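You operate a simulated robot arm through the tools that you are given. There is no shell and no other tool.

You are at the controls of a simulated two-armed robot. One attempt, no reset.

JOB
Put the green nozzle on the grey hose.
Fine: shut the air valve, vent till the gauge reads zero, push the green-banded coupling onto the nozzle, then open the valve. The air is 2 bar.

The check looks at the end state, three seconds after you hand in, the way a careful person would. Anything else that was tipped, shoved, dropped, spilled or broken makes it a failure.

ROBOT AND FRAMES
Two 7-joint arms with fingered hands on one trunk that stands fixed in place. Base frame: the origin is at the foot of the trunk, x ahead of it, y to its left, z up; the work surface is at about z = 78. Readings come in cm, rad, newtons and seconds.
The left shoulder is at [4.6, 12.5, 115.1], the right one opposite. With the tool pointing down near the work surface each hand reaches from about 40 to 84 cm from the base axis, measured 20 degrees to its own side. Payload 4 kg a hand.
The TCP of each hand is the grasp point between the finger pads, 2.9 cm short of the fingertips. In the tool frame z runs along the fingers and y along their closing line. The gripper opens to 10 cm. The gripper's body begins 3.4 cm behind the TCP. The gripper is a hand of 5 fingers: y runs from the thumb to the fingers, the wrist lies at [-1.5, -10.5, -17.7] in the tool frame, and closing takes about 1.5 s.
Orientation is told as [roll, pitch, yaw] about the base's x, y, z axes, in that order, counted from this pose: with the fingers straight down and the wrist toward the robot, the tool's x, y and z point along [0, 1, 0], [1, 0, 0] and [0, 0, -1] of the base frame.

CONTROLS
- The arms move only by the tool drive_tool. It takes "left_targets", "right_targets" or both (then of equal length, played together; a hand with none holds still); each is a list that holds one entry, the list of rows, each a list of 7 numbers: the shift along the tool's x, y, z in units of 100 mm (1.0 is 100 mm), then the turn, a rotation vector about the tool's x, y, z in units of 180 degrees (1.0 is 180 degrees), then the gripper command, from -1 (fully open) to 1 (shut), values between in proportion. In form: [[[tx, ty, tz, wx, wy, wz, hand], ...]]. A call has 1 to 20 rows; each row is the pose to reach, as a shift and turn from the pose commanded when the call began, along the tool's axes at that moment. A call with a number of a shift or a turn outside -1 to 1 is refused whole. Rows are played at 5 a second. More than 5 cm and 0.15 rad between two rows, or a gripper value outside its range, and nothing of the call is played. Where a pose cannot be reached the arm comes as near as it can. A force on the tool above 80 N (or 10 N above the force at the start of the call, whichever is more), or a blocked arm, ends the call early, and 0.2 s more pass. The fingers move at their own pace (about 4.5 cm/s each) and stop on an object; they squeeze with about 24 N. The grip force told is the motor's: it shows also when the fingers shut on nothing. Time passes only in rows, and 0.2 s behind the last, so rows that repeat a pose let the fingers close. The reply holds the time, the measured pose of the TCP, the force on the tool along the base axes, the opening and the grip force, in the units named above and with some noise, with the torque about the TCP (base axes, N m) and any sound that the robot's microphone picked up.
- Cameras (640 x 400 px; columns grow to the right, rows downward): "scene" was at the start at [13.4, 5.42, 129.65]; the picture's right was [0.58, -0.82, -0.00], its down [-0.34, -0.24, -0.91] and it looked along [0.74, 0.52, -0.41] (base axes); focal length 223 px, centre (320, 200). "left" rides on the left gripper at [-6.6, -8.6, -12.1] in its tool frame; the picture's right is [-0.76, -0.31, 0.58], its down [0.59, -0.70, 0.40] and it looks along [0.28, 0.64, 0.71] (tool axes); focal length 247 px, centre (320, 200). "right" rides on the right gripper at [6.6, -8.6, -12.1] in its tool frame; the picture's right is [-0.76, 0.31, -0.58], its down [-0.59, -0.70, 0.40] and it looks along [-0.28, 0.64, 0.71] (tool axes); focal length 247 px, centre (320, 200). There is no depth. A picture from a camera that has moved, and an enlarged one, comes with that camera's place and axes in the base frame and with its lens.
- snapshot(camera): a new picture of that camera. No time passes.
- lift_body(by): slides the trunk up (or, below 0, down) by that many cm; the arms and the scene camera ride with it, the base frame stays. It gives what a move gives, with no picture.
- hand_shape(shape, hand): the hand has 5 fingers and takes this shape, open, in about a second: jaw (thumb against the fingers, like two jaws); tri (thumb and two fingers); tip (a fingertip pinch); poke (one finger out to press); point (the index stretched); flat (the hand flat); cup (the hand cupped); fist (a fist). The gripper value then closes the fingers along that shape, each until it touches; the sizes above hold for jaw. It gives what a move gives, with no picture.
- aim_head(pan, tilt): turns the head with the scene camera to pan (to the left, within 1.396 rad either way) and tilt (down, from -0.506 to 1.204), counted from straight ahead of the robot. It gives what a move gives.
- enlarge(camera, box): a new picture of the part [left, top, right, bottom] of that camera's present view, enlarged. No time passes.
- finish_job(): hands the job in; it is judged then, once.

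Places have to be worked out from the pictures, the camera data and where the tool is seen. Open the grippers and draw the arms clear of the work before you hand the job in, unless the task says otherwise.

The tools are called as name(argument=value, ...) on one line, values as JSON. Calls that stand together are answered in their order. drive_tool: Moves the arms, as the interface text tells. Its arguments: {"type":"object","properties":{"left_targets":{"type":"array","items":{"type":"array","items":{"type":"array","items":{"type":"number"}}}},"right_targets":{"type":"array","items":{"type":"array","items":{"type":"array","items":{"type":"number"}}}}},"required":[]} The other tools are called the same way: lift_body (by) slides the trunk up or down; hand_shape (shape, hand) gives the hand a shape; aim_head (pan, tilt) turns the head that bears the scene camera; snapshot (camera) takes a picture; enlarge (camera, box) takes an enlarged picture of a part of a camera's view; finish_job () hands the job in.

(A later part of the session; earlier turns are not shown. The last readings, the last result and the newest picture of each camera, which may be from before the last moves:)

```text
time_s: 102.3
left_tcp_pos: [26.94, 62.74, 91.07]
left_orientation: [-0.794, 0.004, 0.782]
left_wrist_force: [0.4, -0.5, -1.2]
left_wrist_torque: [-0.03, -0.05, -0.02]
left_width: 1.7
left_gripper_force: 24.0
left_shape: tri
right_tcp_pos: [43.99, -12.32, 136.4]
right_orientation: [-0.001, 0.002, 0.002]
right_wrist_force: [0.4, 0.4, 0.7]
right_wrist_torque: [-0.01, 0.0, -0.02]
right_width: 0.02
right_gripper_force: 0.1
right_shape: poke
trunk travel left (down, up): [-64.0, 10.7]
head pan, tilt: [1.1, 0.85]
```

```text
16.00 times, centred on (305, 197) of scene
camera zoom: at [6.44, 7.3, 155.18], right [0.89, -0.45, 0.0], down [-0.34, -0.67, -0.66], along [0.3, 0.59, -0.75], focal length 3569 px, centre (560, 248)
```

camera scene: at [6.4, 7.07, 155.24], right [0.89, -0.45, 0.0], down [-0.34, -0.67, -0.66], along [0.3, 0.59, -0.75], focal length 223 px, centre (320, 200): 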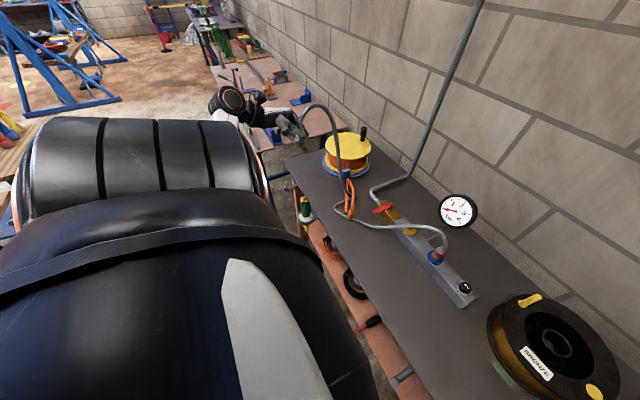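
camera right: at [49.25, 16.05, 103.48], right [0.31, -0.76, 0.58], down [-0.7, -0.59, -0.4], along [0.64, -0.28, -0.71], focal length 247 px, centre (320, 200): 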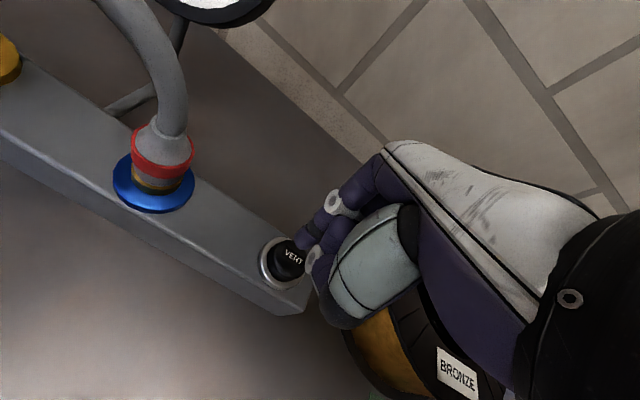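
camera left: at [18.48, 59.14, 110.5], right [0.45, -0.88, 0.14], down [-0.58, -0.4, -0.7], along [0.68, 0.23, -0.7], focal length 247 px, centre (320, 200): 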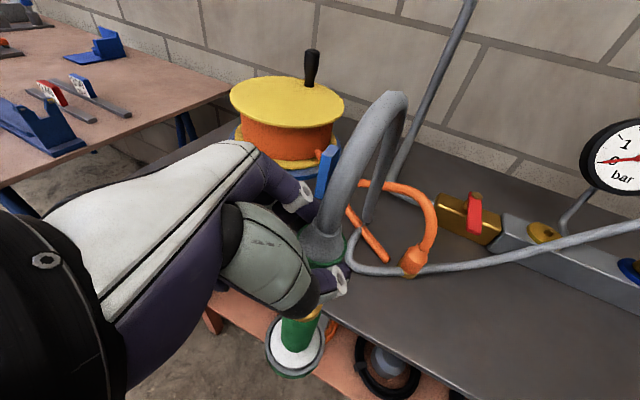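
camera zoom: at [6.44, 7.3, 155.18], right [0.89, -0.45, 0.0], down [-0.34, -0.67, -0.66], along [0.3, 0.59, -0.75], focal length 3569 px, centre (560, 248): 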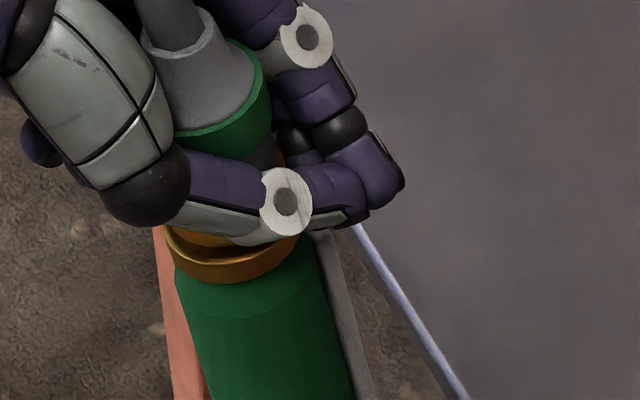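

Something shifted: the force vanished, and the nozzle and coupling look tilted. I stop and look before doing anything else.

snapshot(camera="scene")

enlarge(camera="scene", box=[270, 160, 340, 240])

snapshot(camera="left")

```text
taken
camera scene: at [6.44, 7.3, 155.18], right [0.89, -0.45, 0.0], down [-0.34, -0.67, -0.66], along [0.3, 0.59, -0.75], focal length 223 px, centre (320, 200)
```

scene: 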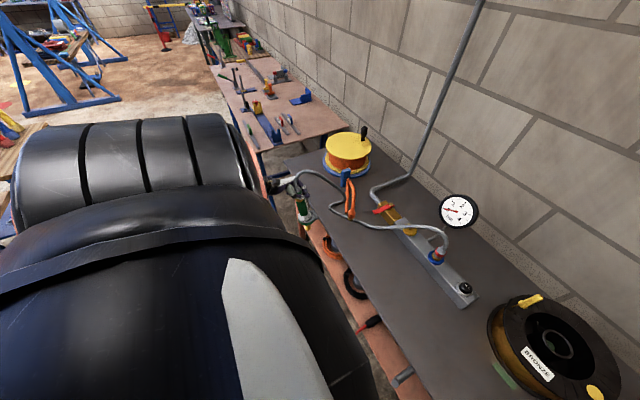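

```text
5.00 times, centred on (305, 200) of scene
camera zoom: at [6.44, 7.3, 155.18], right [0.89, -0.45, 0.0], down [-0.34, -0.67, -0.66], along [0.3, 0.59, -0.75], focal length 1115 px, centre (395, 200)
```

zoom: 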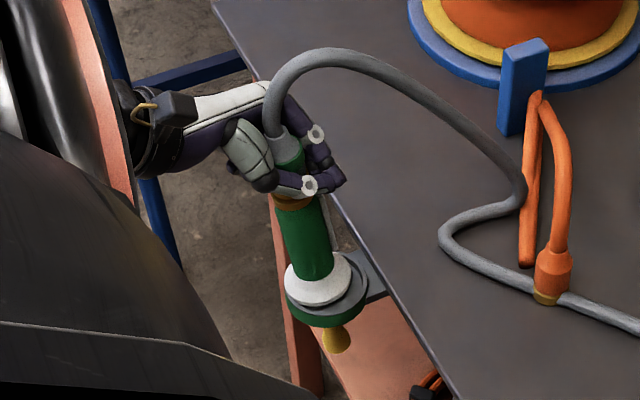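

```text
taken
camera left: at [18.1, 59.47, 104.35], right [0.45, -0.88, 0.14], down [-0.59, -0.41, -0.7], along [0.67, 0.23, -0.7], focal length 247 px, centre (320, 200)
```

left: 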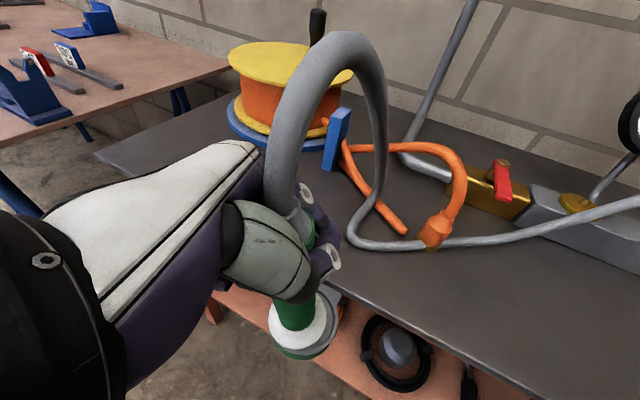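

The fingers slid down the coupling under the push and squeezed it toward the palm, tipping the nozzle about 10° in its ring; it is still in the holder. I gently move the hand back by the same amount to stand the nozzle upright again.

drive_tool(left_targets=[[[-0.032, 0.021, 0.033, 0, 0, 0, 1], [-0.064, 0.042, 0.066, 0, 0, 0, 1], [-0.097, 0.064, 0.098, 0, 0, 0, 1], [-0.129, 0.085, 0.131, 0, 0, 0, 1]]])

enlarge(camera="scene", box=[270, 160, 340, 240])

enlarge(camera="left", box=[240, 190, 380, 370])

```text
time_s: 103.3
left_tcp_pos: [29.09, 62.11, 91.82]
left_orientation: [-0.798, -0.004, 0.784]
left_wrist_force: [0.7, 0.5, -2.2]
left_wrist_torque: [0.06, -0.01, 0.0]
left_width: 1.69
left_gripper_force: 23.7
left_shape: tri
right_tcp_pos: [43.97, -12.52, 136.6]
right_orientation: [-0.001, 0.002, 0.002]
right_wrist_force: [-0.5, 0.2, 0.9]
right_wrist_torque: [0.01, 0.03, -0.01]
right_width: 0.02
right_gripper_force: 0.0
right_shape: poke
trunk travel left (down, up): [-64.0, 10.7]
head pan, tilt: [1.1, 0.85]
```

```text
5.00 times, centred on (305, 200) of scene
camera zoom: at [6.41, 7.11, 155.24], right [0.89, -0.45, 0.0], down [-0.34, -0.67, -0.66], along [0.3, 0.59, -0.75], focal length 1115 px, centre (395, 200)
```

zoom: 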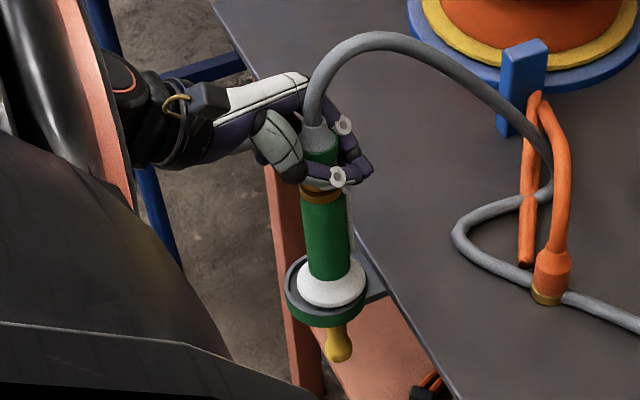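

```text
2.22 times, centred on (310, 280) of left
camera zoom: at [20.14, 58.8, 104.85], right [0.45, -0.88, 0.14], down [-0.58, -0.4, -0.7], along [0.68, 0.23, -0.7], focal length 549 px, centre (342, 22)
```

zoom: 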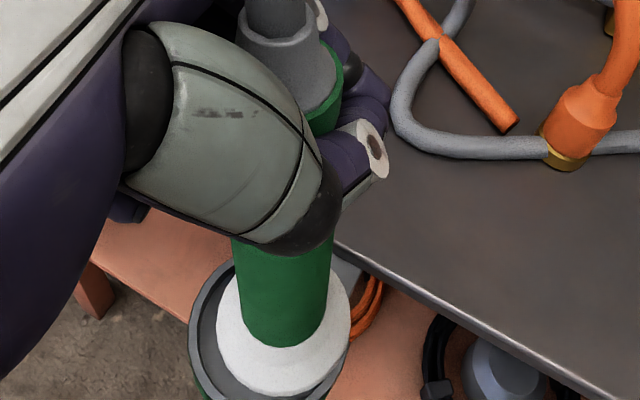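

The nozzle is upright again, and it seems to have moved together with the coupling (the wrist now carries about 1.3 N more). I zoom in to see whether the two are joined.

enlarge(camera="scene", box=[295, 178, 319, 205])

enlarge(camera="scene", box=[285, 190, 330, 240])

```text
14.81 times, centred on (307, 192) of scene
camera zoom: at [6.41, 7.11, 155.24], right [0.89, -0.45, 0.0], down [-0.34, -0.67, -0.66], along [0.3, 0.59, -0.75], focal length 3304 px, centre (513, 326)
```

zoom: 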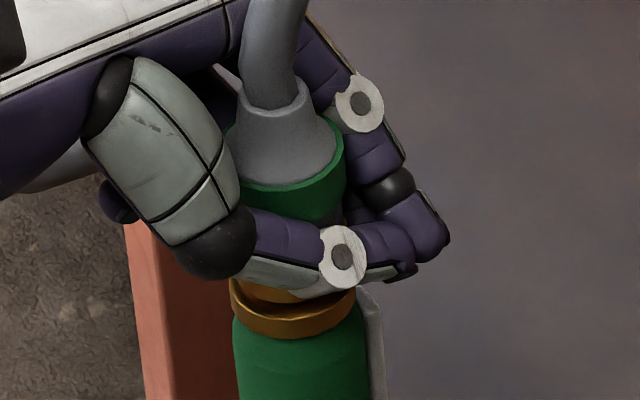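

```text
8.00 times, centred on (308, 215) of scene
camera zoom: at [6.41, 7.11, 155.24], right [0.89, -0.45, 0.0], down [-0.34, -0.67, -0.66], along [0.3, 0.59, -0.75], focal length 1784 px, centre (420, 80)
```

zoom: 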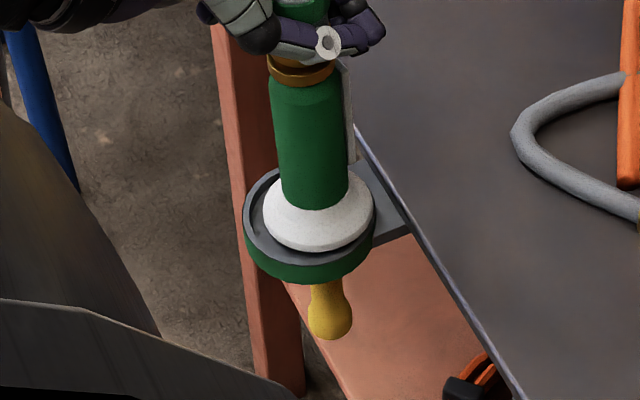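

The nozzle came up about 0.7 cm with the coupling, standing slightly off centre in its ring. I set it back down into the ring: shift (−0.6, +0.3, −0.75).

drive_tool(left_targets=[[[0.03, -0.02, -0.02, 0, 0, 0, 1], [0.055, -0.021, -0.01, 0, 0, 0, 1], [0.08, -0.021, 0.0, 0, 0, 0, 1], [0.098, -0.021, 0.007, 0, 0, 0, 1]]])

enlarge(camera="scene", box=[285, 180, 330, 240])

enlarge(camera="left", box=[240, 190, 380, 370])

```text
time_s: 104.3
left_tcp_pos: [28.53, 62.43, 91.07]
left_orientation: [-0.797, -0.01, 0.784]
left_wrist_force: [1.2, -0.8, 7.6]
left_wrist_torque: [0.08, 0.1, -0.01]
left_width: 1.71
left_gripper_force: 24.5
left_shape: tri
right_tcp_pos: [43.91, -12.75, 136.47]
right_orientation: [-0.001, 0.0, 0.004]
right_wrist_force: [0.9, 0.1, -0.3]
right_wrist_torque: [0.03, 0.01, 0.0]
right_width: 0.0
right_gripper_force: 0.1
right_shape: poke
trunk travel left (down, up): [-64.0, 10.7]
head pan, tilt: [1.1, 0.85]
```

```text
6.67 times, centred on (308, 210) of scene
camera zoom: at [6.36, 6.96, 155.26], right [0.89, -0.45, 0.0], down [-0.34, -0.67, -0.66], along [0.3, 0.59, -0.75], focal length 1487 px, centre (403, 133)
```

zoom: 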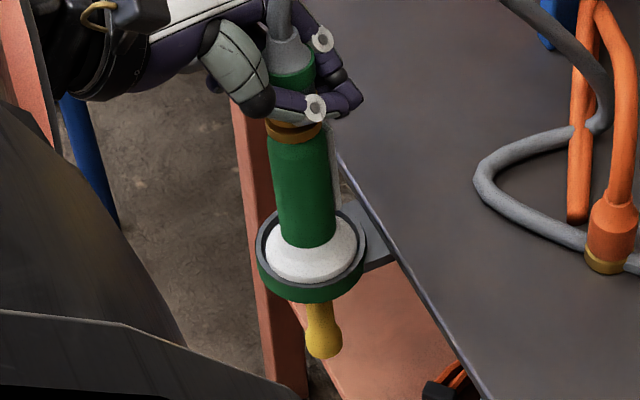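

```text
2.22 times, centred on (310, 280) of left
camera zoom: at [19.49, 59.11, 104.27], right [0.45, -0.88, 0.14], down [-0.58, -0.4, -0.71], along [0.68, 0.24, -0.69], focal length 549 px, centre (342, 22)
```

zoom: 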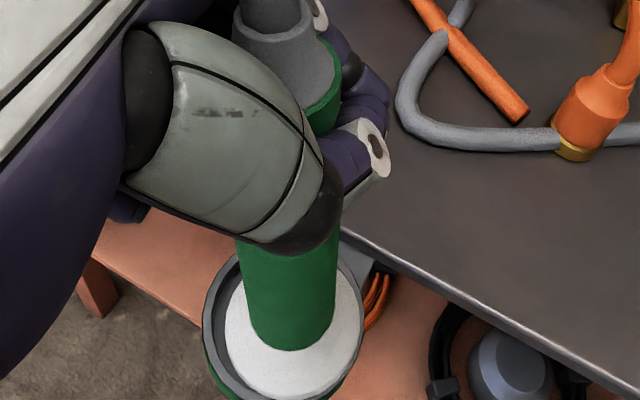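

The nozzle is seated in the ring again, leaning only about 2°. I straighten that last bit and then ease the fingers open, to see how the coupling sits and to regrip higher on its shoulder.

drive_tool(left_targets=[[[-0.02, 0.01, 0.02, 0, 0, 0, 1], [-0.035, 0.013, 0.02, 0, 0, 0, 1], [-0.035, 0.013, 0.02, 0, 0, 0, 1]]])

enlarge(camera="scene", box=[285, 180, 330, 240])

```text
time_s: 105.1
left_tcp_pos: [28.86, 62.02, 91.19]
left_orientation: [-0.798, -0.005, 0.785]
left_wrist_force: [-0.7, -0.3, 5.6]
left_wrist_torque: [0.13, 0.11, 0.01]
left_width: 1.71
left_gripper_force: 24.7
left_shape: tri
right_tcp_pos: [43.87, -12.63, 136.62]
right_orientation: [0.001, 0.0, 0.001]
right_wrist_force: [-0.1, 0.8, 0.5]
right_wrist_torque: [-0.01, 0.04, 0.02]
right_width: 0.0
right_gripper_force: 0.0
right_shape: poke
trunk travel left (down, up): [-64.0, 10.7]
head pan, tilt: [1.1, 0.85]
```

```text
6.67 times, centred on (308, 210) of scene
camera zoom: at [6.37, 6.99, 155.25], right [0.89, -0.45, 0.0], down [-0.34, -0.67, -0.66], along [0.3, 0.59, -0.75], focal length 1487 px, centre (403, 133)
```

zoom: 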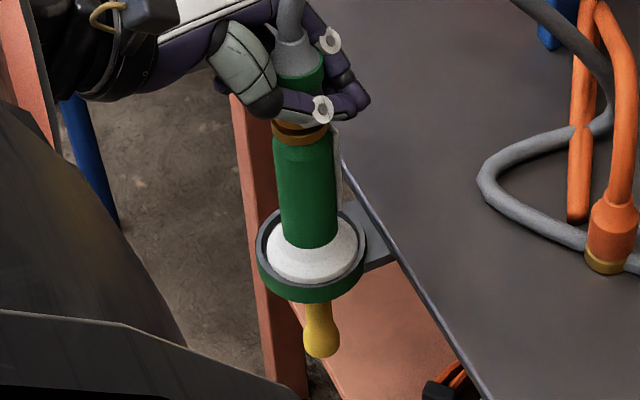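

Upright within about a degree. I open the fingers slowly.

drive_tool(left_targets=[[[0, 0, 0, 0, 0, 0, 0.6], [0, 0, 0, 0, 0, 0, 0.4], [0, 0, 0, 0, 0, 0, 0.2], [0, 0, 0, 0, 0, 0, 0.0], [0, 0, 0, 0, 0, 0, 0.0]]])

enlarge(camera="scene", box=[285, 170, 330, 230])

enlarge(camera="left", box=[240, 190, 380, 370])

```text
time_s: 106.3
left_tcp_pos: [28.87, 62.19, 91.08]
left_orientation: [-0.798, -0.005, 0.783]
left_wrist_force: [0.6, 0.2, -0.5]
left_wrist_torque: [0.02, 0.02, 0.0]
left_width: 4.99
left_gripper_force: 0.1
left_shape: tri
right_tcp_pos: [43.83, -12.7, 136.55]
right_orientation: [-0.001, 0.001, 0.002]
right_wrist_force: [0.4, 0.0, 0.0]
right_wrist_torque: [-0.01, 0.0, 0.01]
right_width: 0.02
right_gripper_force: 0.1
right_shape: poke
trunk travel left (down, up): [-64.0, 10.7]
head pan, tilt: [1.1, 0.85]
```

```text
6.67 times, centred on (308, 200) of scene
camera zoom: at [6.39, 7.05, 155.24], right [0.89, -0.45, 0.0], down [-0.34, -0.67, -0.66], along [0.3, 0.59, -0.75], focal length 1487 px, centre (403, 200)
```

zoom: 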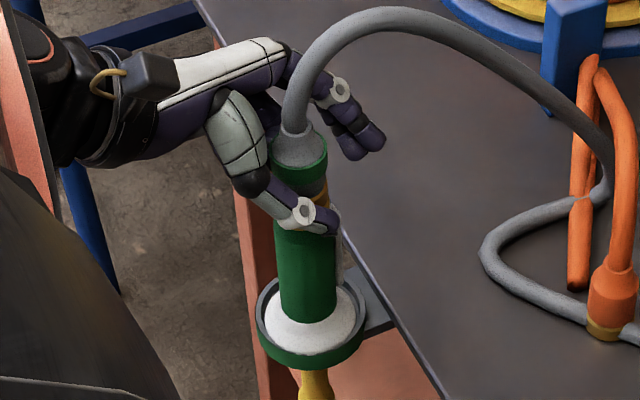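

```text
2.22 times, centred on (310, 280) of left
camera zoom: at [19.89, 58.9, 104.24], right [0.45, -0.88, 0.14], down [-0.58, -0.4, -0.7], along [0.68, 0.23, -0.7], focal length 549 px, centre (342, 22)
```

zoom: 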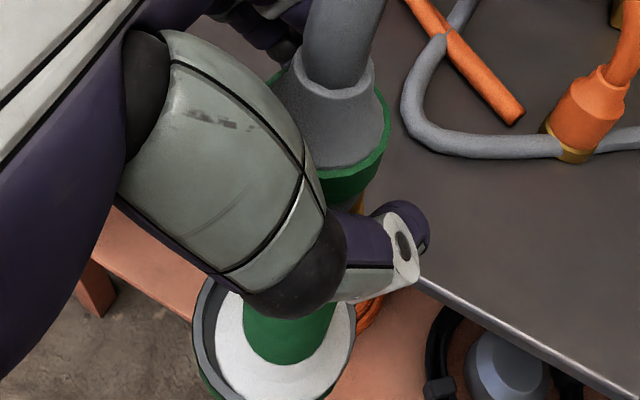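

The coupling stands upright on the nozzle by itself. I open wider and back the hand away along the finger direction, to inspect the joint unobstructed.

drive_tool(left_targets=[[[0, 0, 0, 0, 0, 0, -0.6], [0, 0, 0, 0, 0, 0, -0.6], [0, 0, -0.15, 0, 0, 0, -0.6], [0, 0, -0.3, 0, 0, 0, -0.6], [0, 0, -0.5, 0, 0, 0, -0.6], [0, 0, -0.7, 0, 0, 0, -0.6], [0, 0, -0.9, 0, 0, 0, -0.6]]])

enlarge(camera="scene", box=[285, 170, 330, 230])

snapshot(camera="left")

```text
time_s: 107.9
left_tcp_pos: [24.37, 66.71, 97.34]
left_orientation: [-0.796, -0.005, 0.785]
left_wrist_force: [-0.1, 0.0, 0.2]
left_wrist_torque: [-0.04, -0.01, -0.03]
left_width: 7.99
left_gripper_force: 0.0
left_shape: tri
right_tcp_pos: [43.89, -12.51, 136.57]
right_orientation: [0.0, 0.0, 0.003]
right_wrist_force: [0.7, -1.1, -0.3]
right_wrist_torque: [0.01, -0.01, 0.0]
right_width: 0.0
right_gripper_force: 0.0
right_shape: poke
trunk travel left (down, up): [-64.0, 10.7]
head pan, tilt: [1.1, 0.85]
```

```text
6.67 times, centred on (308, 200) of scene
camera zoom: at [6.36, 7.07, 155.25], right [0.89, -0.45, 0.0], down [-0.34, -0.67, -0.66], along [0.3, 0.59, -0.75], focal length 1487 px, centre (403, 200)
```

zoom: 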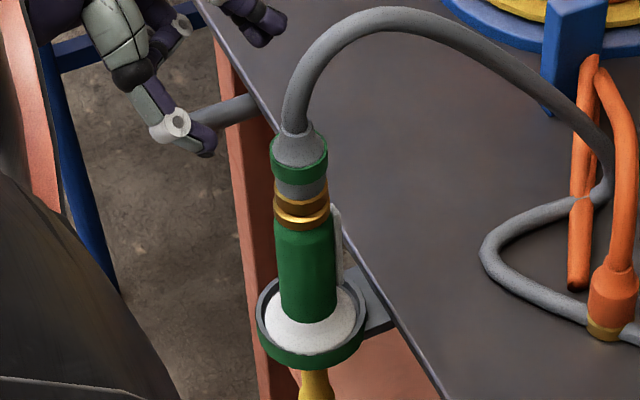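

```text
taken
camera left: at [15.38, 63.46, 110.44], right [0.45, -0.88, 0.14], down [-0.58, -0.4, -0.7], along [0.68, 0.23, -0.7], focal length 247 px, centre (320, 200)
```

left: 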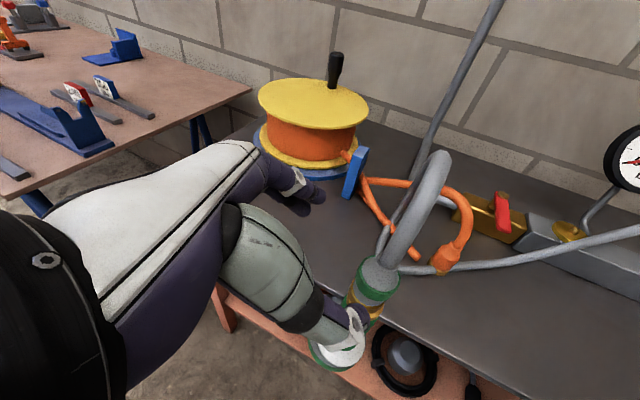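

enlarge(camera="scene", box=[297, 184, 317, 210])

enlarge(camera="left", box=[320, 230, 420, 360])

enlarge(camera="scene", box=[420, 230, 460, 275])

```text
15.38 times, centred on (307, 197) of scene
camera zoom: at [6.36, 7.07, 155.25], right [0.89, -0.45, 0.0], down [-0.34, -0.67, -0.66], along [0.3, 0.59, -0.75], focal length 3432 px, centre (520, 246)
```

zoom: 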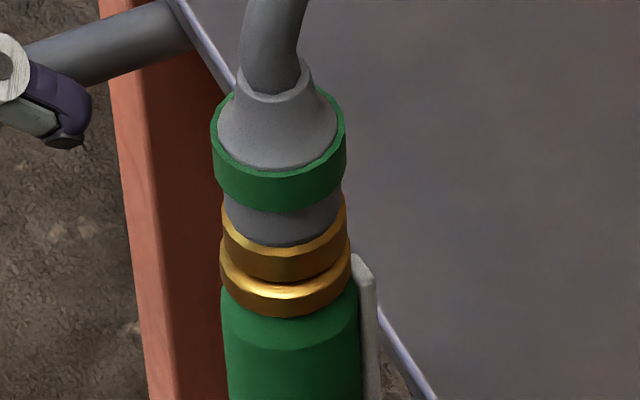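

```text
3.08 times, centred on (370, 295) of left
camera zoom: at [15.38, 63.46, 110.44], right [0.45, -0.88, 0.14], down [-0.58, -0.4, -0.7], along [0.68, 0.23, -0.7], focal length 760 px, centre (166, -92)
```

zoom: 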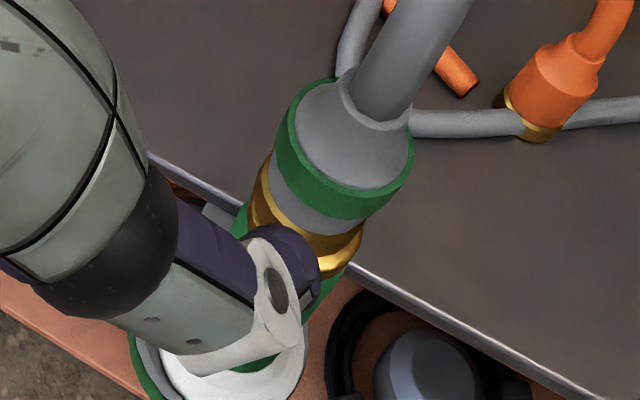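

```text
8.89 times, centred on (440, 252) of scene
camera zoom: at [6.36, 7.07, 155.25], right [0.89, -0.45, 0.0], down [-0.34, -0.67, -0.66], along [0.3, 0.59, -0.75], focal length 1983 px, centre (-747, -267)
```

zoom: 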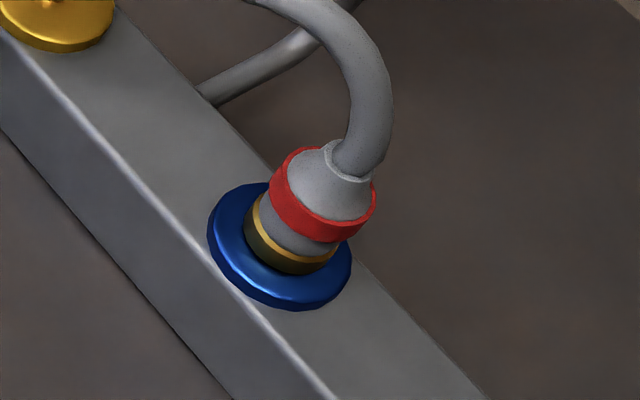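

The coupling sits coaxially on the nozzle, but a gap of a few millimetres to the cap suggests it may not be latched. I'll regrip higher, on the green band and cone shoulder where the fingers can't slide down, and push again. First I position the hand for a straight approach.

drive_tool(left_targets=[[[-0.05, -0.04, -0.07, 0, 0, 0, -0.4], [-0.1, -0.09, -0.14, 0, 0, 0, -0.4], [-0.158, -0.134, -0.204, 0, 0, 0, -0.4]]])

drive_tool(left_targets=[[[0, 0, 0.15, 0, 0, 0, -0.4], [0, 0, 0.3, 0, 0, 0, -0.4], [0, 0, 0.45, 0, 0, 0, -0.4], [0, 0, 0.6, 0, 0, 0, -0.4]]])

enlarge(camera="scene", box=[285, 165, 325, 215])

enlarge(camera="left", box=[250, 190, 390, 350])

```text
time_s: 108.7
left_tcp_pos: [23.2, 66.08, 99.98]
left_orientation: [-0.798, -0.007, 0.783]
left_wrist_force: [0.6, 0.5, -0.6]
left_wrist_torque: [0.0, 0.0, -0.01]
left_width: 7.04
left_gripper_force: 0.1
left_shape: tri
right_tcp_pos: [43.84, -12.5, 136.53]
right_orientation: [0.0, -0.001, 0.001]
right_wrist_force: [-0.4, 0.1, -0.3]
right_wrist_torque: [-0.02, 0.02, -0.01]
right_width: 0.02
right_gripper_force: 0.1
right_shape: poke
trunk travel left (down, up): [-64.0, 10.7]
head pan, tilt: [1.1, 0.85]
```

```text
time_s: 109.7
left_tcp_pos: [26.12, 62.87, 95.77]
left_orientation: [-0.797, -0.008, 0.783]
left_wrist_force: [-0.1, -0.5, -0.4]
left_wrist_torque: [0.01, -0.01, -0.01]
left_width: 7.03
left_gripper_force: 0.1
left_shape: tri
right_tcp_pos: [44.02, -12.5, 136.53]
right_orientation: [0.0, 0.003, 0.001]
right_wrist_force: [-0.2, -0.3, 0.2]
right_wrist_torque: [-0.03, 0.02, 0.0]
right_width: 0.01
right_gripper_force: 0.0
right_shape: poke
trunk travel left (down, up): [-64.0, 10.7]
head pan, tilt: [1.1, 0.85]
```

```text
8.00 times, centred on (305, 190) of scene
camera zoom: at [6.42, 7.05, 155.24], right [0.89, -0.45, 0.0], down [-0.34, -0.67, -0.66], along [0.3, 0.59, -0.75], focal length 1784 px, centre (440, 280)
```

zoom: 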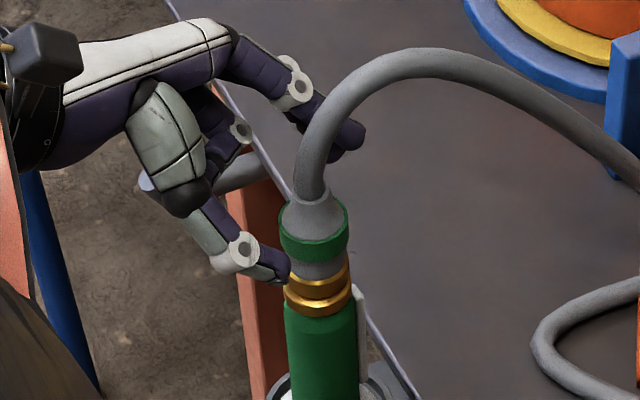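

```text
2.50 times, centred on (320, 270) of left
camera zoom: at [17.14, 59.64, 108.87], right [0.45, -0.88, 0.14], down [-0.58, -0.4, -0.7], along [0.68, 0.23, -0.7], focal length 617 px, centre (320, 25)
```

zoom: 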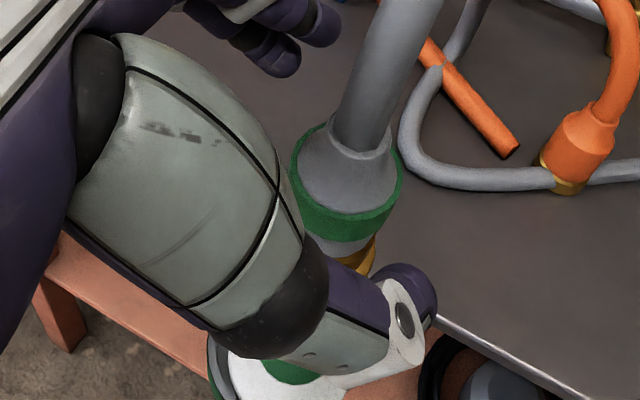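

I advance the last 2 cm so the pads straddle the cone just above the green band.

drive_tool(left_targets=[[[-0.004, 0.006, 0.1, 0, 0, 0, -0.4], [-0.008, 0.012, 0.19, 0, 0, 0, -0.4], [-0.008, 0.012, 0.19, 0, 0, 0, -0.4]]])

enlarge(camera="scene", box=[285, 165, 325, 215])

enlarge(camera="left", box=[250, 170, 390, 330])

```text
time_s: 110.5
left_tcp_pos: [27.35, 62.13, 94.55]
left_orientation: [-0.797, -0.005, 0.785]
left_wrist_force: [0.9, 0.1, 0.2]
left_wrist_torque: [-0.01, 0.0, 0.01]
left_width: 7.03
left_gripper_force: 0.1
left_shape: tri
right_tcp_pos: [44.01, -12.62, 136.55]
right_orientation: [-0.001, 0.002, 0.001]
right_wrist_force: [0.2, -0.7, 0.2]
right_wrist_torque: [0.0, -0.03, 0.01]
right_width: 0.0
right_gripper_force: 0.1
right_shape: poke
trunk travel left (down, up): [-64.0, 10.7]
head pan, tilt: [1.1, 0.85]
```

```text
8.00 times, centred on (305, 190) of scene
camera zoom: at [6.39, 7.06, 155.24], right [0.89, -0.45, 0.0], down [-0.34, -0.67, -0.66], along [0.3, 0.59, -0.75], focal length 1784 px, centre (440, 280)
```

zoom: 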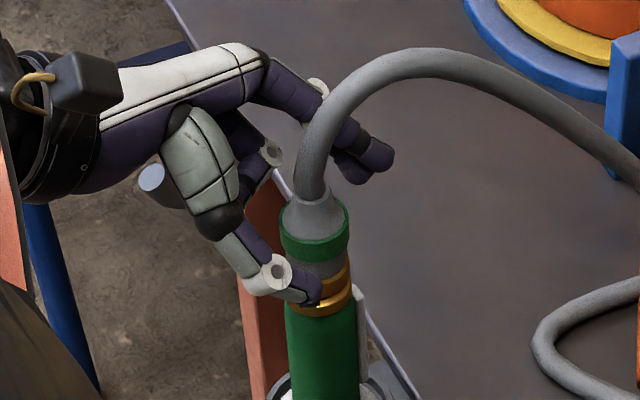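

```text
2.50 times, centred on (320, 250) of left
camera zoom: at [18.25, 58.82, 107.6], right [0.45, -0.88, 0.14], down [-0.58, -0.4, -0.7], along [0.68, 0.23, -0.7], focal length 617 px, centre (320, 75)
```

zoom: 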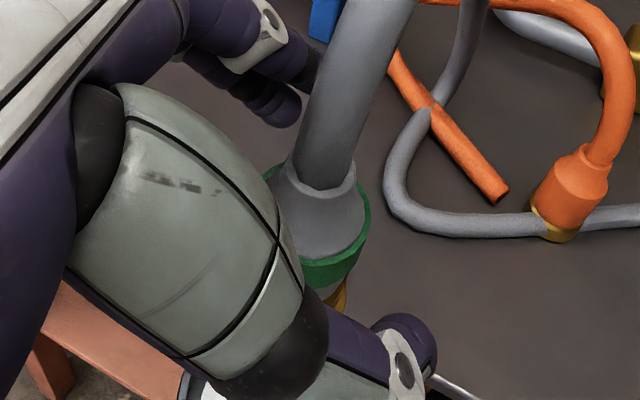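

Positioned. I close the grip on the cone.

drive_tool(left_targets=[[[0, 0, 0, 0, 0, 0, 0.1], [0, 0, 0, 0, 0, 0, 0.4], [0, 0, 0, 0, 0, 0, 0.8], [0, 0, 0, 0, 0, 0, 1], [0, 0, 0, 0, 0, 0, 1], [0, 0, 0, 0, 0, 0, 1]]])

enlarge(camera="scene", box=[285, 165, 325, 215])

enlarge(camera="left", box=[250, 170, 390, 330])

```text
time_s: 111.9
left_tcp_pos: [27.2, 62.15, 94.57]
left_orientation: [-0.797, -0.007, 0.785]
left_wrist_force: [0.5, -1.0, 0.9]
left_wrist_torque: [0.04, 0.02, 0.04]
left_width: 1.3
left_gripper_force: 23.8
left_shape: tri
right_tcp_pos: [43.93, -12.46, 136.56]
right_orientation: [0.001, 0.001, 0.002]
right_wrist_force: [0.1, 0.5, -0.4]
right_wrist_torque: [-0.01, -0.03, 0.02]
right_width: 0.0
right_gripper_force: 0.1
right_shape: poke
trunk travel left (down, up): [-64.0, 10.7]
head pan, tilt: [1.1, 0.85]
```

```text
8.00 times, centred on (305, 190) of scene
camera zoom: at [6.4, 7.05, 155.24], right [0.89, -0.45, 0.0], down [-0.34, -0.67, -0.66], along [0.3, 0.59, -0.75], focal length 1784 px, centre (440, 280)
```

zoom: 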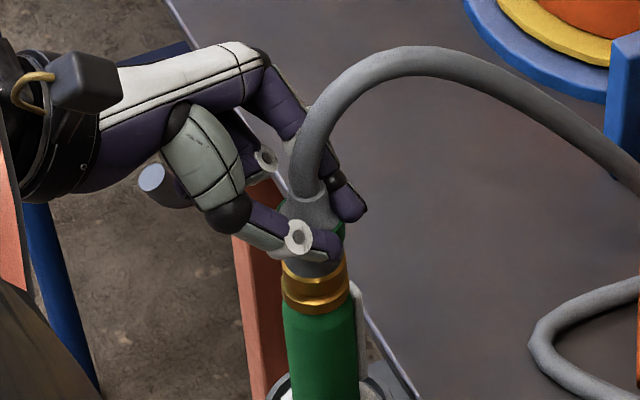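

```text
2.50 times, centred on (320, 250) of left
camera zoom: at [18.25, 58.84, 107.63], right [0.45, -0.88, 0.14], down [-0.58, -0.4, -0.7], along [0.68, 0.23, -0.7], focal length 617 px, centre (320, 75)
```

zoom: 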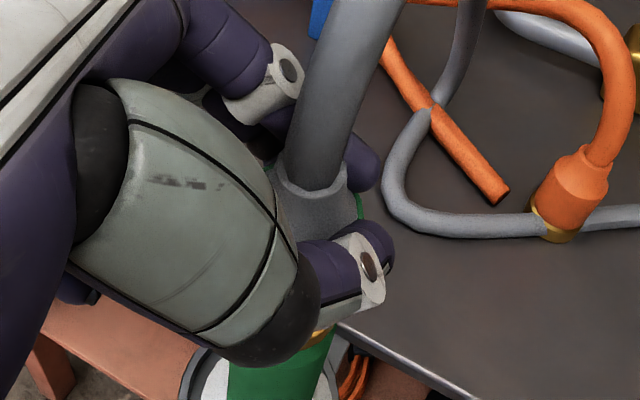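

Gripped on the cone at 1.3 cm. Now I push down in small steps.

drive_tool(left_targets=[[[0.02, 0, 0.02, 0, 0, 0, 1], [0.04, 0, 0.04, 0, 0, 0, 1], [0.055, 0, 0.055, 0, 0, 0, 1], [0.055, 0, 0.055, 0, 0, 0, 1]]])

enlarge(camera="scene", box=[290, 175, 320, 215])

```text
time_s: 112.9
left_tcp_pos: [27.47, 62.08, 94.24]
left_orientation: [-0.799, -0.016, 0.784]
left_wrist_force: [4.6, 0.4, 28.6]
left_wrist_torque: [-0.1, -0.28, -0.05]
left_width: 1.32
left_gripper_force: 23.5
left_shape: tri
right_tcp_pos: [43.87, -13.01, 136.52]
right_orientation: [0.002, -0.001, -0.001]
right_wrist_force: [-0.5, 0.4, -0.1]
right_wrist_torque: [-0.01, -0.01, -0.03]
right_width: 0.01
right_gripper_force: 0.2
right_shape: poke
trunk travel left (down, up): [-64.0, 10.7]
head pan, tilt: [1.1, 0.85]
```

```text
10.00 times, centred on (305, 195) of scene
camera zoom: at [6.31, 6.72, 155.29], right [0.89, -0.45, 0.0], down [-0.34, -0.67, -0.66], along [0.3, 0.59, -0.75], focal length 2230 px, centre (470, 250)
```

zoom: 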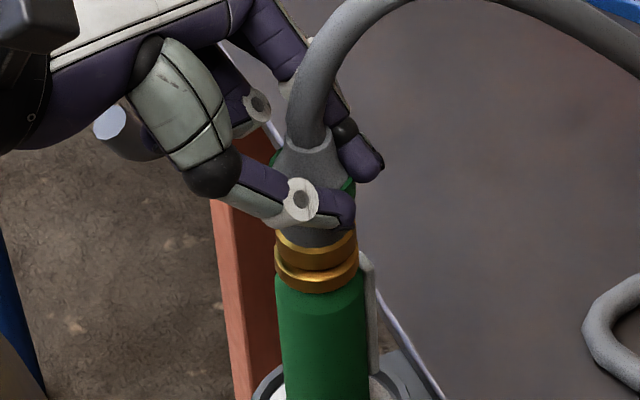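

Holding without slip at 28.6 N. I push further, toward about 50 N, watching for a click.

drive_tool(left_targets=[[[0.02, 0, 0.02, 0, 0, 0, 1], [0.04, 0, 0.04, 0, 0, 0, 1], [0.04, 0, 0.04, 0, 0, 0, 1]]])

enlarge(camera="scene", box=[290, 175, 320, 215])

```text
time_s: 113.7
left_tcp_pos: [27.28, 61.97, 92.94]
left_orientation: [-0.796, -0.004, 0.782]
left_wrist_force: [2.6, -2.2, 9.2]
left_wrist_torque: [-0.07, -0.15, 0.01]
left_width: 0.97
left_gripper_force: 23.9
left_shape: tri
right_tcp_pos: [43.87, -12.69, 136.53]
right_orientation: [0.003, 0.002, 0.0]
right_wrist_force: [0.0, 0.4, 0.2]
right_wrist_torque: [0.01, -0.01, -0.01]
right_width: 0.0
right_gripper_force: 0.1
right_shape: poke
trunk travel left (down, up): [-64.0, 10.7]
head pan, tilt: [1.1, 0.85]
```

```text
10.00 times, centred on (305, 195) of scene
camera zoom: at [6.38, 6.9, 155.24], right [0.89, -0.45, 0.0], down [-0.34, -0.67, -0.66], along [0.3, 0.59, -0.75], focal length 2230 px, centre (470, 250)
```

zoom: 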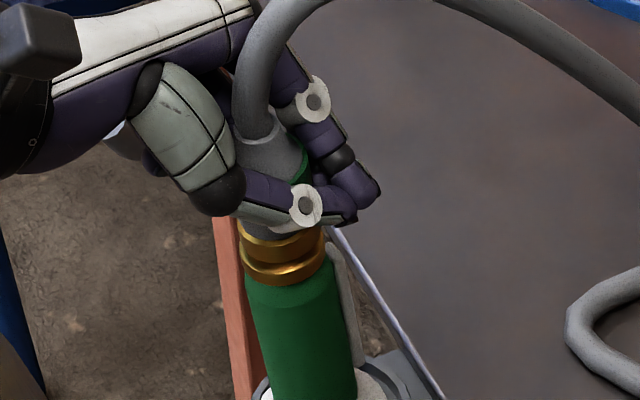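

The pair tipped together in the loose ring, staying rigidly in line with each other, which suggests they are already joined. I stop pushing and test it: lift gently about 2 cm while straightening, to see whether the nozzle comes along.

drive_tool(left_targets=[[[-0.055, 0.014, -0.015, 0, 0, 0, 1], [-0.11, 0.028, -0.03, 0, 0, 0, 1], [-0.165, 0.042, -0.045, 0, 0, 0, 1], [-0.222, 0.057, -0.059, 0, 0, 0, 1]]])

enlarge(camera="scene", box=[280, 170, 330, 240])

enlarge(camera="left", box=[240, 180, 380, 370])

```text
time_s: 114.7
left_tcp_pos: [28.53, 61.7, 95.17]
left_orientation: [-0.798, -0.005, 0.784]
left_wrist_force: [0.8, 0.6, -2.9]
left_wrist_torque: [0.03, 0.01, 0.03]
left_width: 0.97
left_gripper_force: 24.4
left_shape: tri
right_tcp_pos: [43.92, -12.51, 136.52]
right_orientation: [0.0, 0.001, 0.002]
right_wrist_force: [1.0, -0.2, -0.5]
right_wrist_torque: [-0.03, 0.03, 0.0]
right_width: 0.0
right_gripper_force: 0.1
right_shape: poke
trunk travel left (down, up): [-64.0, 10.7]
head pan, tilt: [1.1, 0.85]
```

```text
5.71 times, centred on (305, 205) of scene
camera zoom: at [6.41, 7.07, 155.24], right [0.89, -0.45, 0.0], down [-0.34, -0.67, -0.66], along [0.3, 0.59, -0.75], focal length 1275 px, centre (406, 171)
```

zoom: 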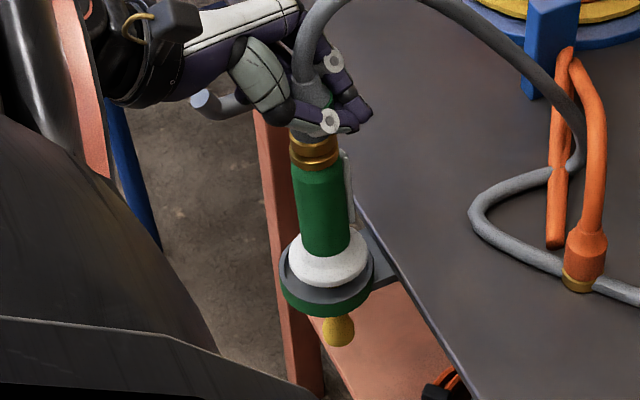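

```text
2.11 times, centred on (310, 275) of left
camera zoom: at [19.5, 58.36, 108.18], right [0.45, -0.88, 0.14], down [-0.58, -0.4, -0.7], along [0.68, 0.23, -0.7], focal length 520 px, centre (341, 42)
```

zoom: 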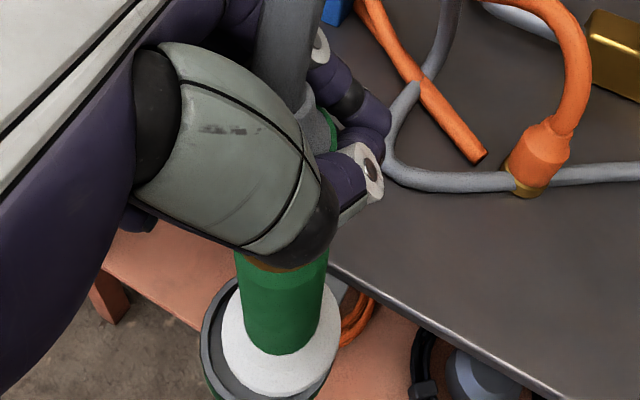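

The nozzle came up with the coupling — held only by the coupling, since the fingers are well above the cap — so the joint is made. Now I set the nozzle back into its holder: first correct the small 3° tilt and centre it over the ring.

drive_tool(left_targets=[[[-0.012, 0.006, 0.012, 0.0012, 0.0052, -0.0012, 1], [-0.024, 0.012, 0.025, 0.0024, 0.0105, -0.0025, 1], [-0.037, 0.018, 0.038, 0.0036, 0.0157, -0.0037, 1], [-0.037, 0.018, 0.038, 0.0036, 0.0157, -0.0037, 1]]])

enlarge(camera="scene", box=[280, 170, 330, 240])

enlarge(camera="left", box=[240, 180, 380, 400])

```text
time_s: 115.7
left_tcp_pos: [28.92, 61.5, 95.11]
left_orientation: [-0.749, 0.01, 0.786]
left_wrist_force: [-0.4, 0.9, -2.4]
left_wrist_torque: [-0.03, -0.05, 0.02]
left_width: 0.98
left_gripper_force: 23.5
left_shape: tri
right_tcp_pos: [43.8, -12.57, 136.57]
right_orientation: [0.001, 0.001, 0.001]
right_wrist_force: [0.4, -0.3, -0.1]
right_wrist_torque: [0.02, -0.02, -0.02]
right_width: 0.0
right_gripper_force: 0.0
right_shape: poke
trunk travel left (down, up): [-64.0, 10.7]
head pan, tilt: [1.1, 0.85]
```

```text
5.71 times, centred on (305, 205) of scene
camera zoom: at [6.25, 7.11, 155.24], right [0.89, -0.45, 0.0], down [-0.34, -0.67, -0.66], along [0.3, 0.59, -0.75], focal length 1275 px, centre (406, 171)
```

zoom: 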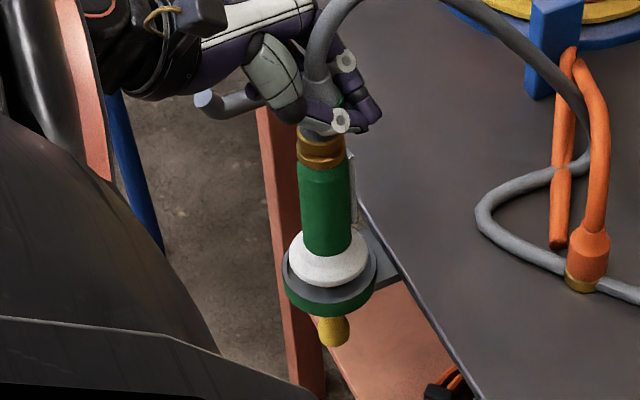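

```text
1.82 times, centred on (310, 290) of left
camera zoom: at [20.49, 57.85, 108.52], right [0.45, -0.89, 0.1], down [-0.62, -0.39, -0.69], along [0.64, 0.25, -0.72], focal length 449 px, centre (338, 36)
```

zoom: 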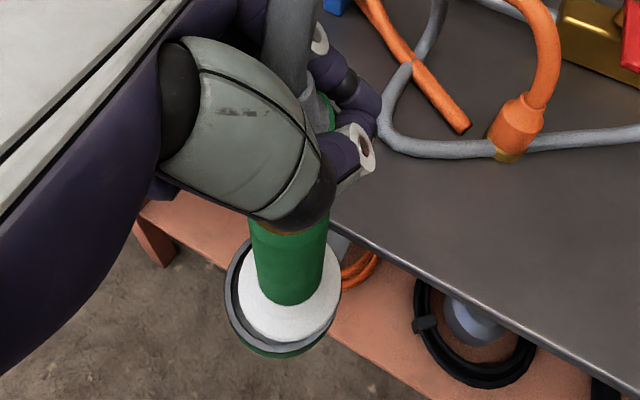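

Centred and upright over the ring. I lower it until the ring takes the weight.

drive_tool(left_targets=[[[0.02, 0, 0.022, 0, 0, 0, 1], [0.041, 0, 0.044, 0, 0, 0, 1], [0.061, 0, 0.066, 0, 0, 0, 1], [0.075, 0, 0.08, 0, 0, 0, 1]]])

enlarge(camera="scene", box=[280, 170, 330, 240])

```text
time_s: 116.7
left_tcp_pos: [29.05, 61.43, 94.09]
left_orientation: [-0.747, 0.01, 0.782]
left_wrist_force: [0.2, -0.1, -3.3]
left_wrist_torque: [-0.02, -0.05, 0.0]
left_width: 0.99
left_gripper_force: 23.9
left_shape: tri
right_tcp_pos: [44.09, -12.6, 136.54]
right_orientation: [-0.001, 0.002, 0.001]
right_wrist_force: [-0.7, 0.3, 0.1]
right_wrist_torque: [0.0, 0.0, -0.01]
right_width: 0.0
right_gripper_force: 0.1
right_shape: poke
trunk travel left (down, up): [-64.0, 10.7]
head pan, tilt: [1.1, 0.85]
```

```text
5.71 times, centred on (305, 205) of scene
camera zoom: at [6.4, 7.09, 155.24], right [0.89, -0.45, 0.0], down [-0.34, -0.67, -0.66], along [0.3, 0.59, -0.75], focal length 1275 px, centre (406, 171)
```

zoom: 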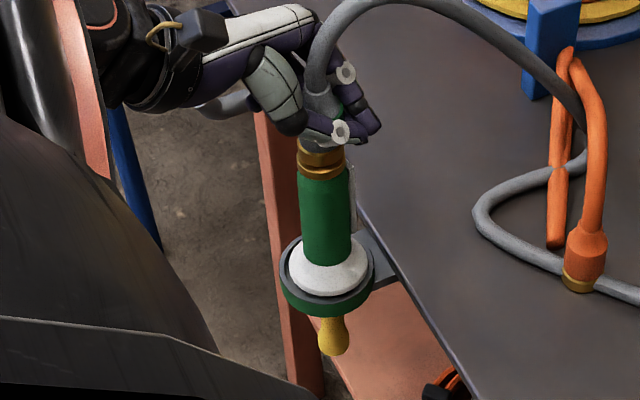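

drive_tool(left_targets=[[[0.012, -0.003, 0.013, 0, 0, 0, 1], [0.024, -0.006, 0.025, 0, 0, 0, 1], [0.03, -0.006, 0.032, 0, 0, 0, 1]]])

enlarge(camera="scene", box=[280, 170, 330, 240])

enlarge(camera="left", box=[240, 180, 380, 400])

```text
time_s: 117.5
left_tcp_pos: [28.86, 61.43, 93.55]
left_orientation: [-0.749, 0.01, 0.784]
left_wrist_force: [-0.3, -0.6, -3.3]
left_wrist_torque: [0.02, -0.07, -0.01]
left_width: 1.0
left_gripper_force: 24.1
left_shape: tri
right_tcp_pos: [43.95, -12.48, 136.54]
right_orientation: [-0.002, 0.002, 0.002]
right_wrist_force: [0.1, 0.2, -1.0]
right_wrist_torque: [0.01, 0.03, -0.01]
right_width: 0.0
right_gripper_force: 0.1
right_shape: poke
trunk travel left (down, up): [-64.0, 10.7]
head pan, tilt: [1.1, 0.85]
```

```text
5.71 times, centred on (305, 205) of scene
camera zoom: at [6.41, 7.09, 155.24], right [0.89, -0.45, 0.0], down [-0.34, -0.67, -0.66], along [0.3, 0.59, -0.75], focal length 1275 px, centre (406, 171)
```

zoom: 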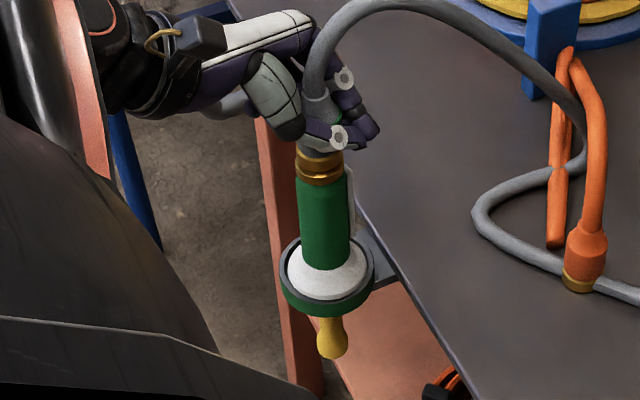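

```text
1.82 times, centred on (310, 290) of left
camera zoom: at [20.52, 57.82, 106.98], right [0.45, -0.89, 0.1], down [-0.62, -0.39, -0.69], along [0.64, 0.25, -0.72], focal length 449 px, centre (338, 36)
```

zoom: 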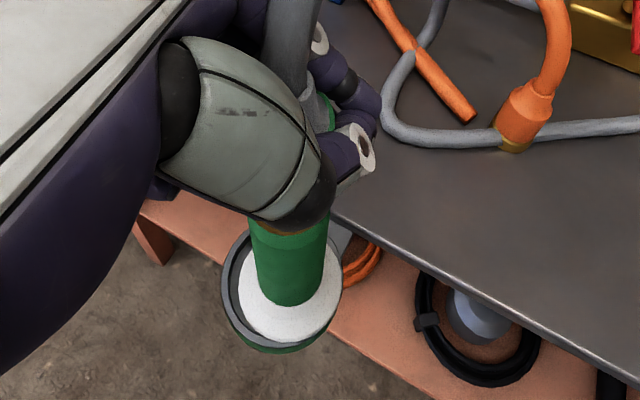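

The wrist still carries the weight (−3.3 N), so it isn't resting yet. I keep lowering in small steps until the ring pushes back.

drive_tool(left_targets=[[[0.014, 0, 0.015, 0, 0, 0, 1], [0.027, 0, 0.03, 0, 0, 0, 1]]])

enlarge(camera="scene", box=[280, 170, 330, 240])

```text
time_s: 118.1
left_tcp_pos: [28.95, 61.31, 93.12]
left_orientation: [-0.751, 0.01, 0.782]
left_wrist_force: [-0.3, -0.8, -3.6]
left_wrist_torque: [0.01, -0.04, 0.0]
left_width: 0.95
left_gripper_force: 23.8
left_shape: tri
right_tcp_pos: [43.88, -12.52, 136.68]
right_orientation: [-0.001, 0.002, 0.003]
right_wrist_force: [-0.1, -0.7, 0.6]
right_wrist_torque: [0.02, 0.02, 0.02]
right_width: 0.0
right_gripper_force: 0.0
right_shape: poke
trunk travel left (down, up): [-64.0, 10.7]
head pan, tilt: [1.1, 0.85]
```

```text
5.71 times, centred on (305, 205) of scene
camera zoom: at [6.41, 7.09, 155.24], right [0.89, -0.45, 0.0], down [-0.34, -0.67, -0.66], along [0.3, 0.59, -0.75], focal length 1275 px, centre (406, 171)
```

zoom: 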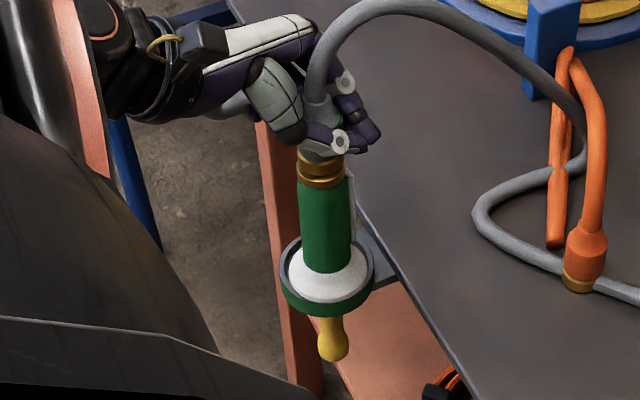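

drive_tool(left_targets=[[[0.014, 0, 0.015, 0, 0, 0, 1], [0.027, 0, 0.03, 0, 0, 0, 1]]])

enlarge(camera="scene", box=[285, 195, 325, 240])

enlarge(camera="left", box=[270, 260, 370, 400])

```text
time_s: 118.7
left_tcp_pos: [28.97, 61.39, 92.94]
left_orientation: [-0.75, 0.008, 0.785]
left_wrist_force: [0.2, -0.4, 2.1]
left_wrist_torque: [0.06, 0.02, 0.03]
left_width: 0.99
left_gripper_force: 23.8
left_shape: tri
right_tcp_pos: [43.94, -12.61, 136.54]
right_orientation: [0.0, 0.0, 0.0]
right_wrist_force: [-0.2, 0.2, 0.8]
right_wrist_torque: [-0.03, 0.0, -0.02]
right_width: 0.01
right_gripper_force: 0.2
right_shape: poke
trunk travel left (down, up): [-64.0, 10.7]
head pan, tilt: [1.1, 0.85]
```

```text
8.89 times, centred on (305, 218) of scene
camera zoom: at [6.37, 7.0, 155.26], right [0.89, -0.45, 0.0], down [-0.34, -0.67, -0.66], along [0.3, 0.59, -0.75], focal length 1983 px, centre (453, 44)
```

zoom: 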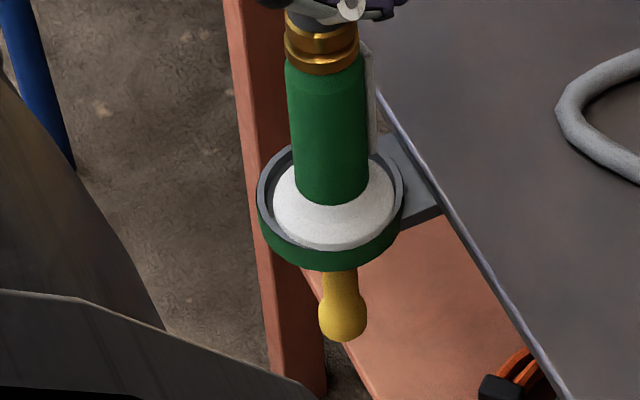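

```text
2.86 times, centred on (320, 330) of left
camera zoom: at [20.53, 57.75, 106.38], right [0.45, -0.89, 0.1], down [-0.61, -0.39, -0.69], along [0.65, 0.25, -0.72], focal length 706 px, centre (320, -171)
```

zoom: 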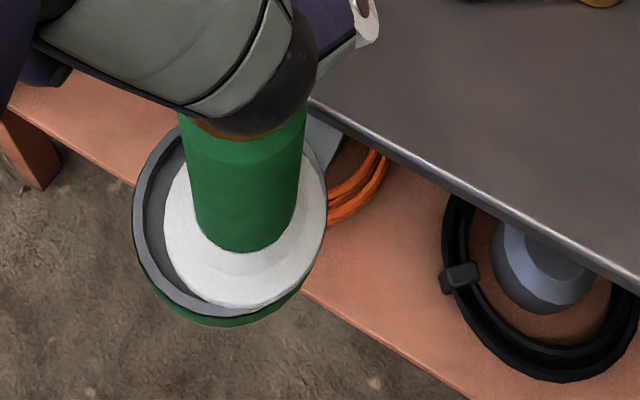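

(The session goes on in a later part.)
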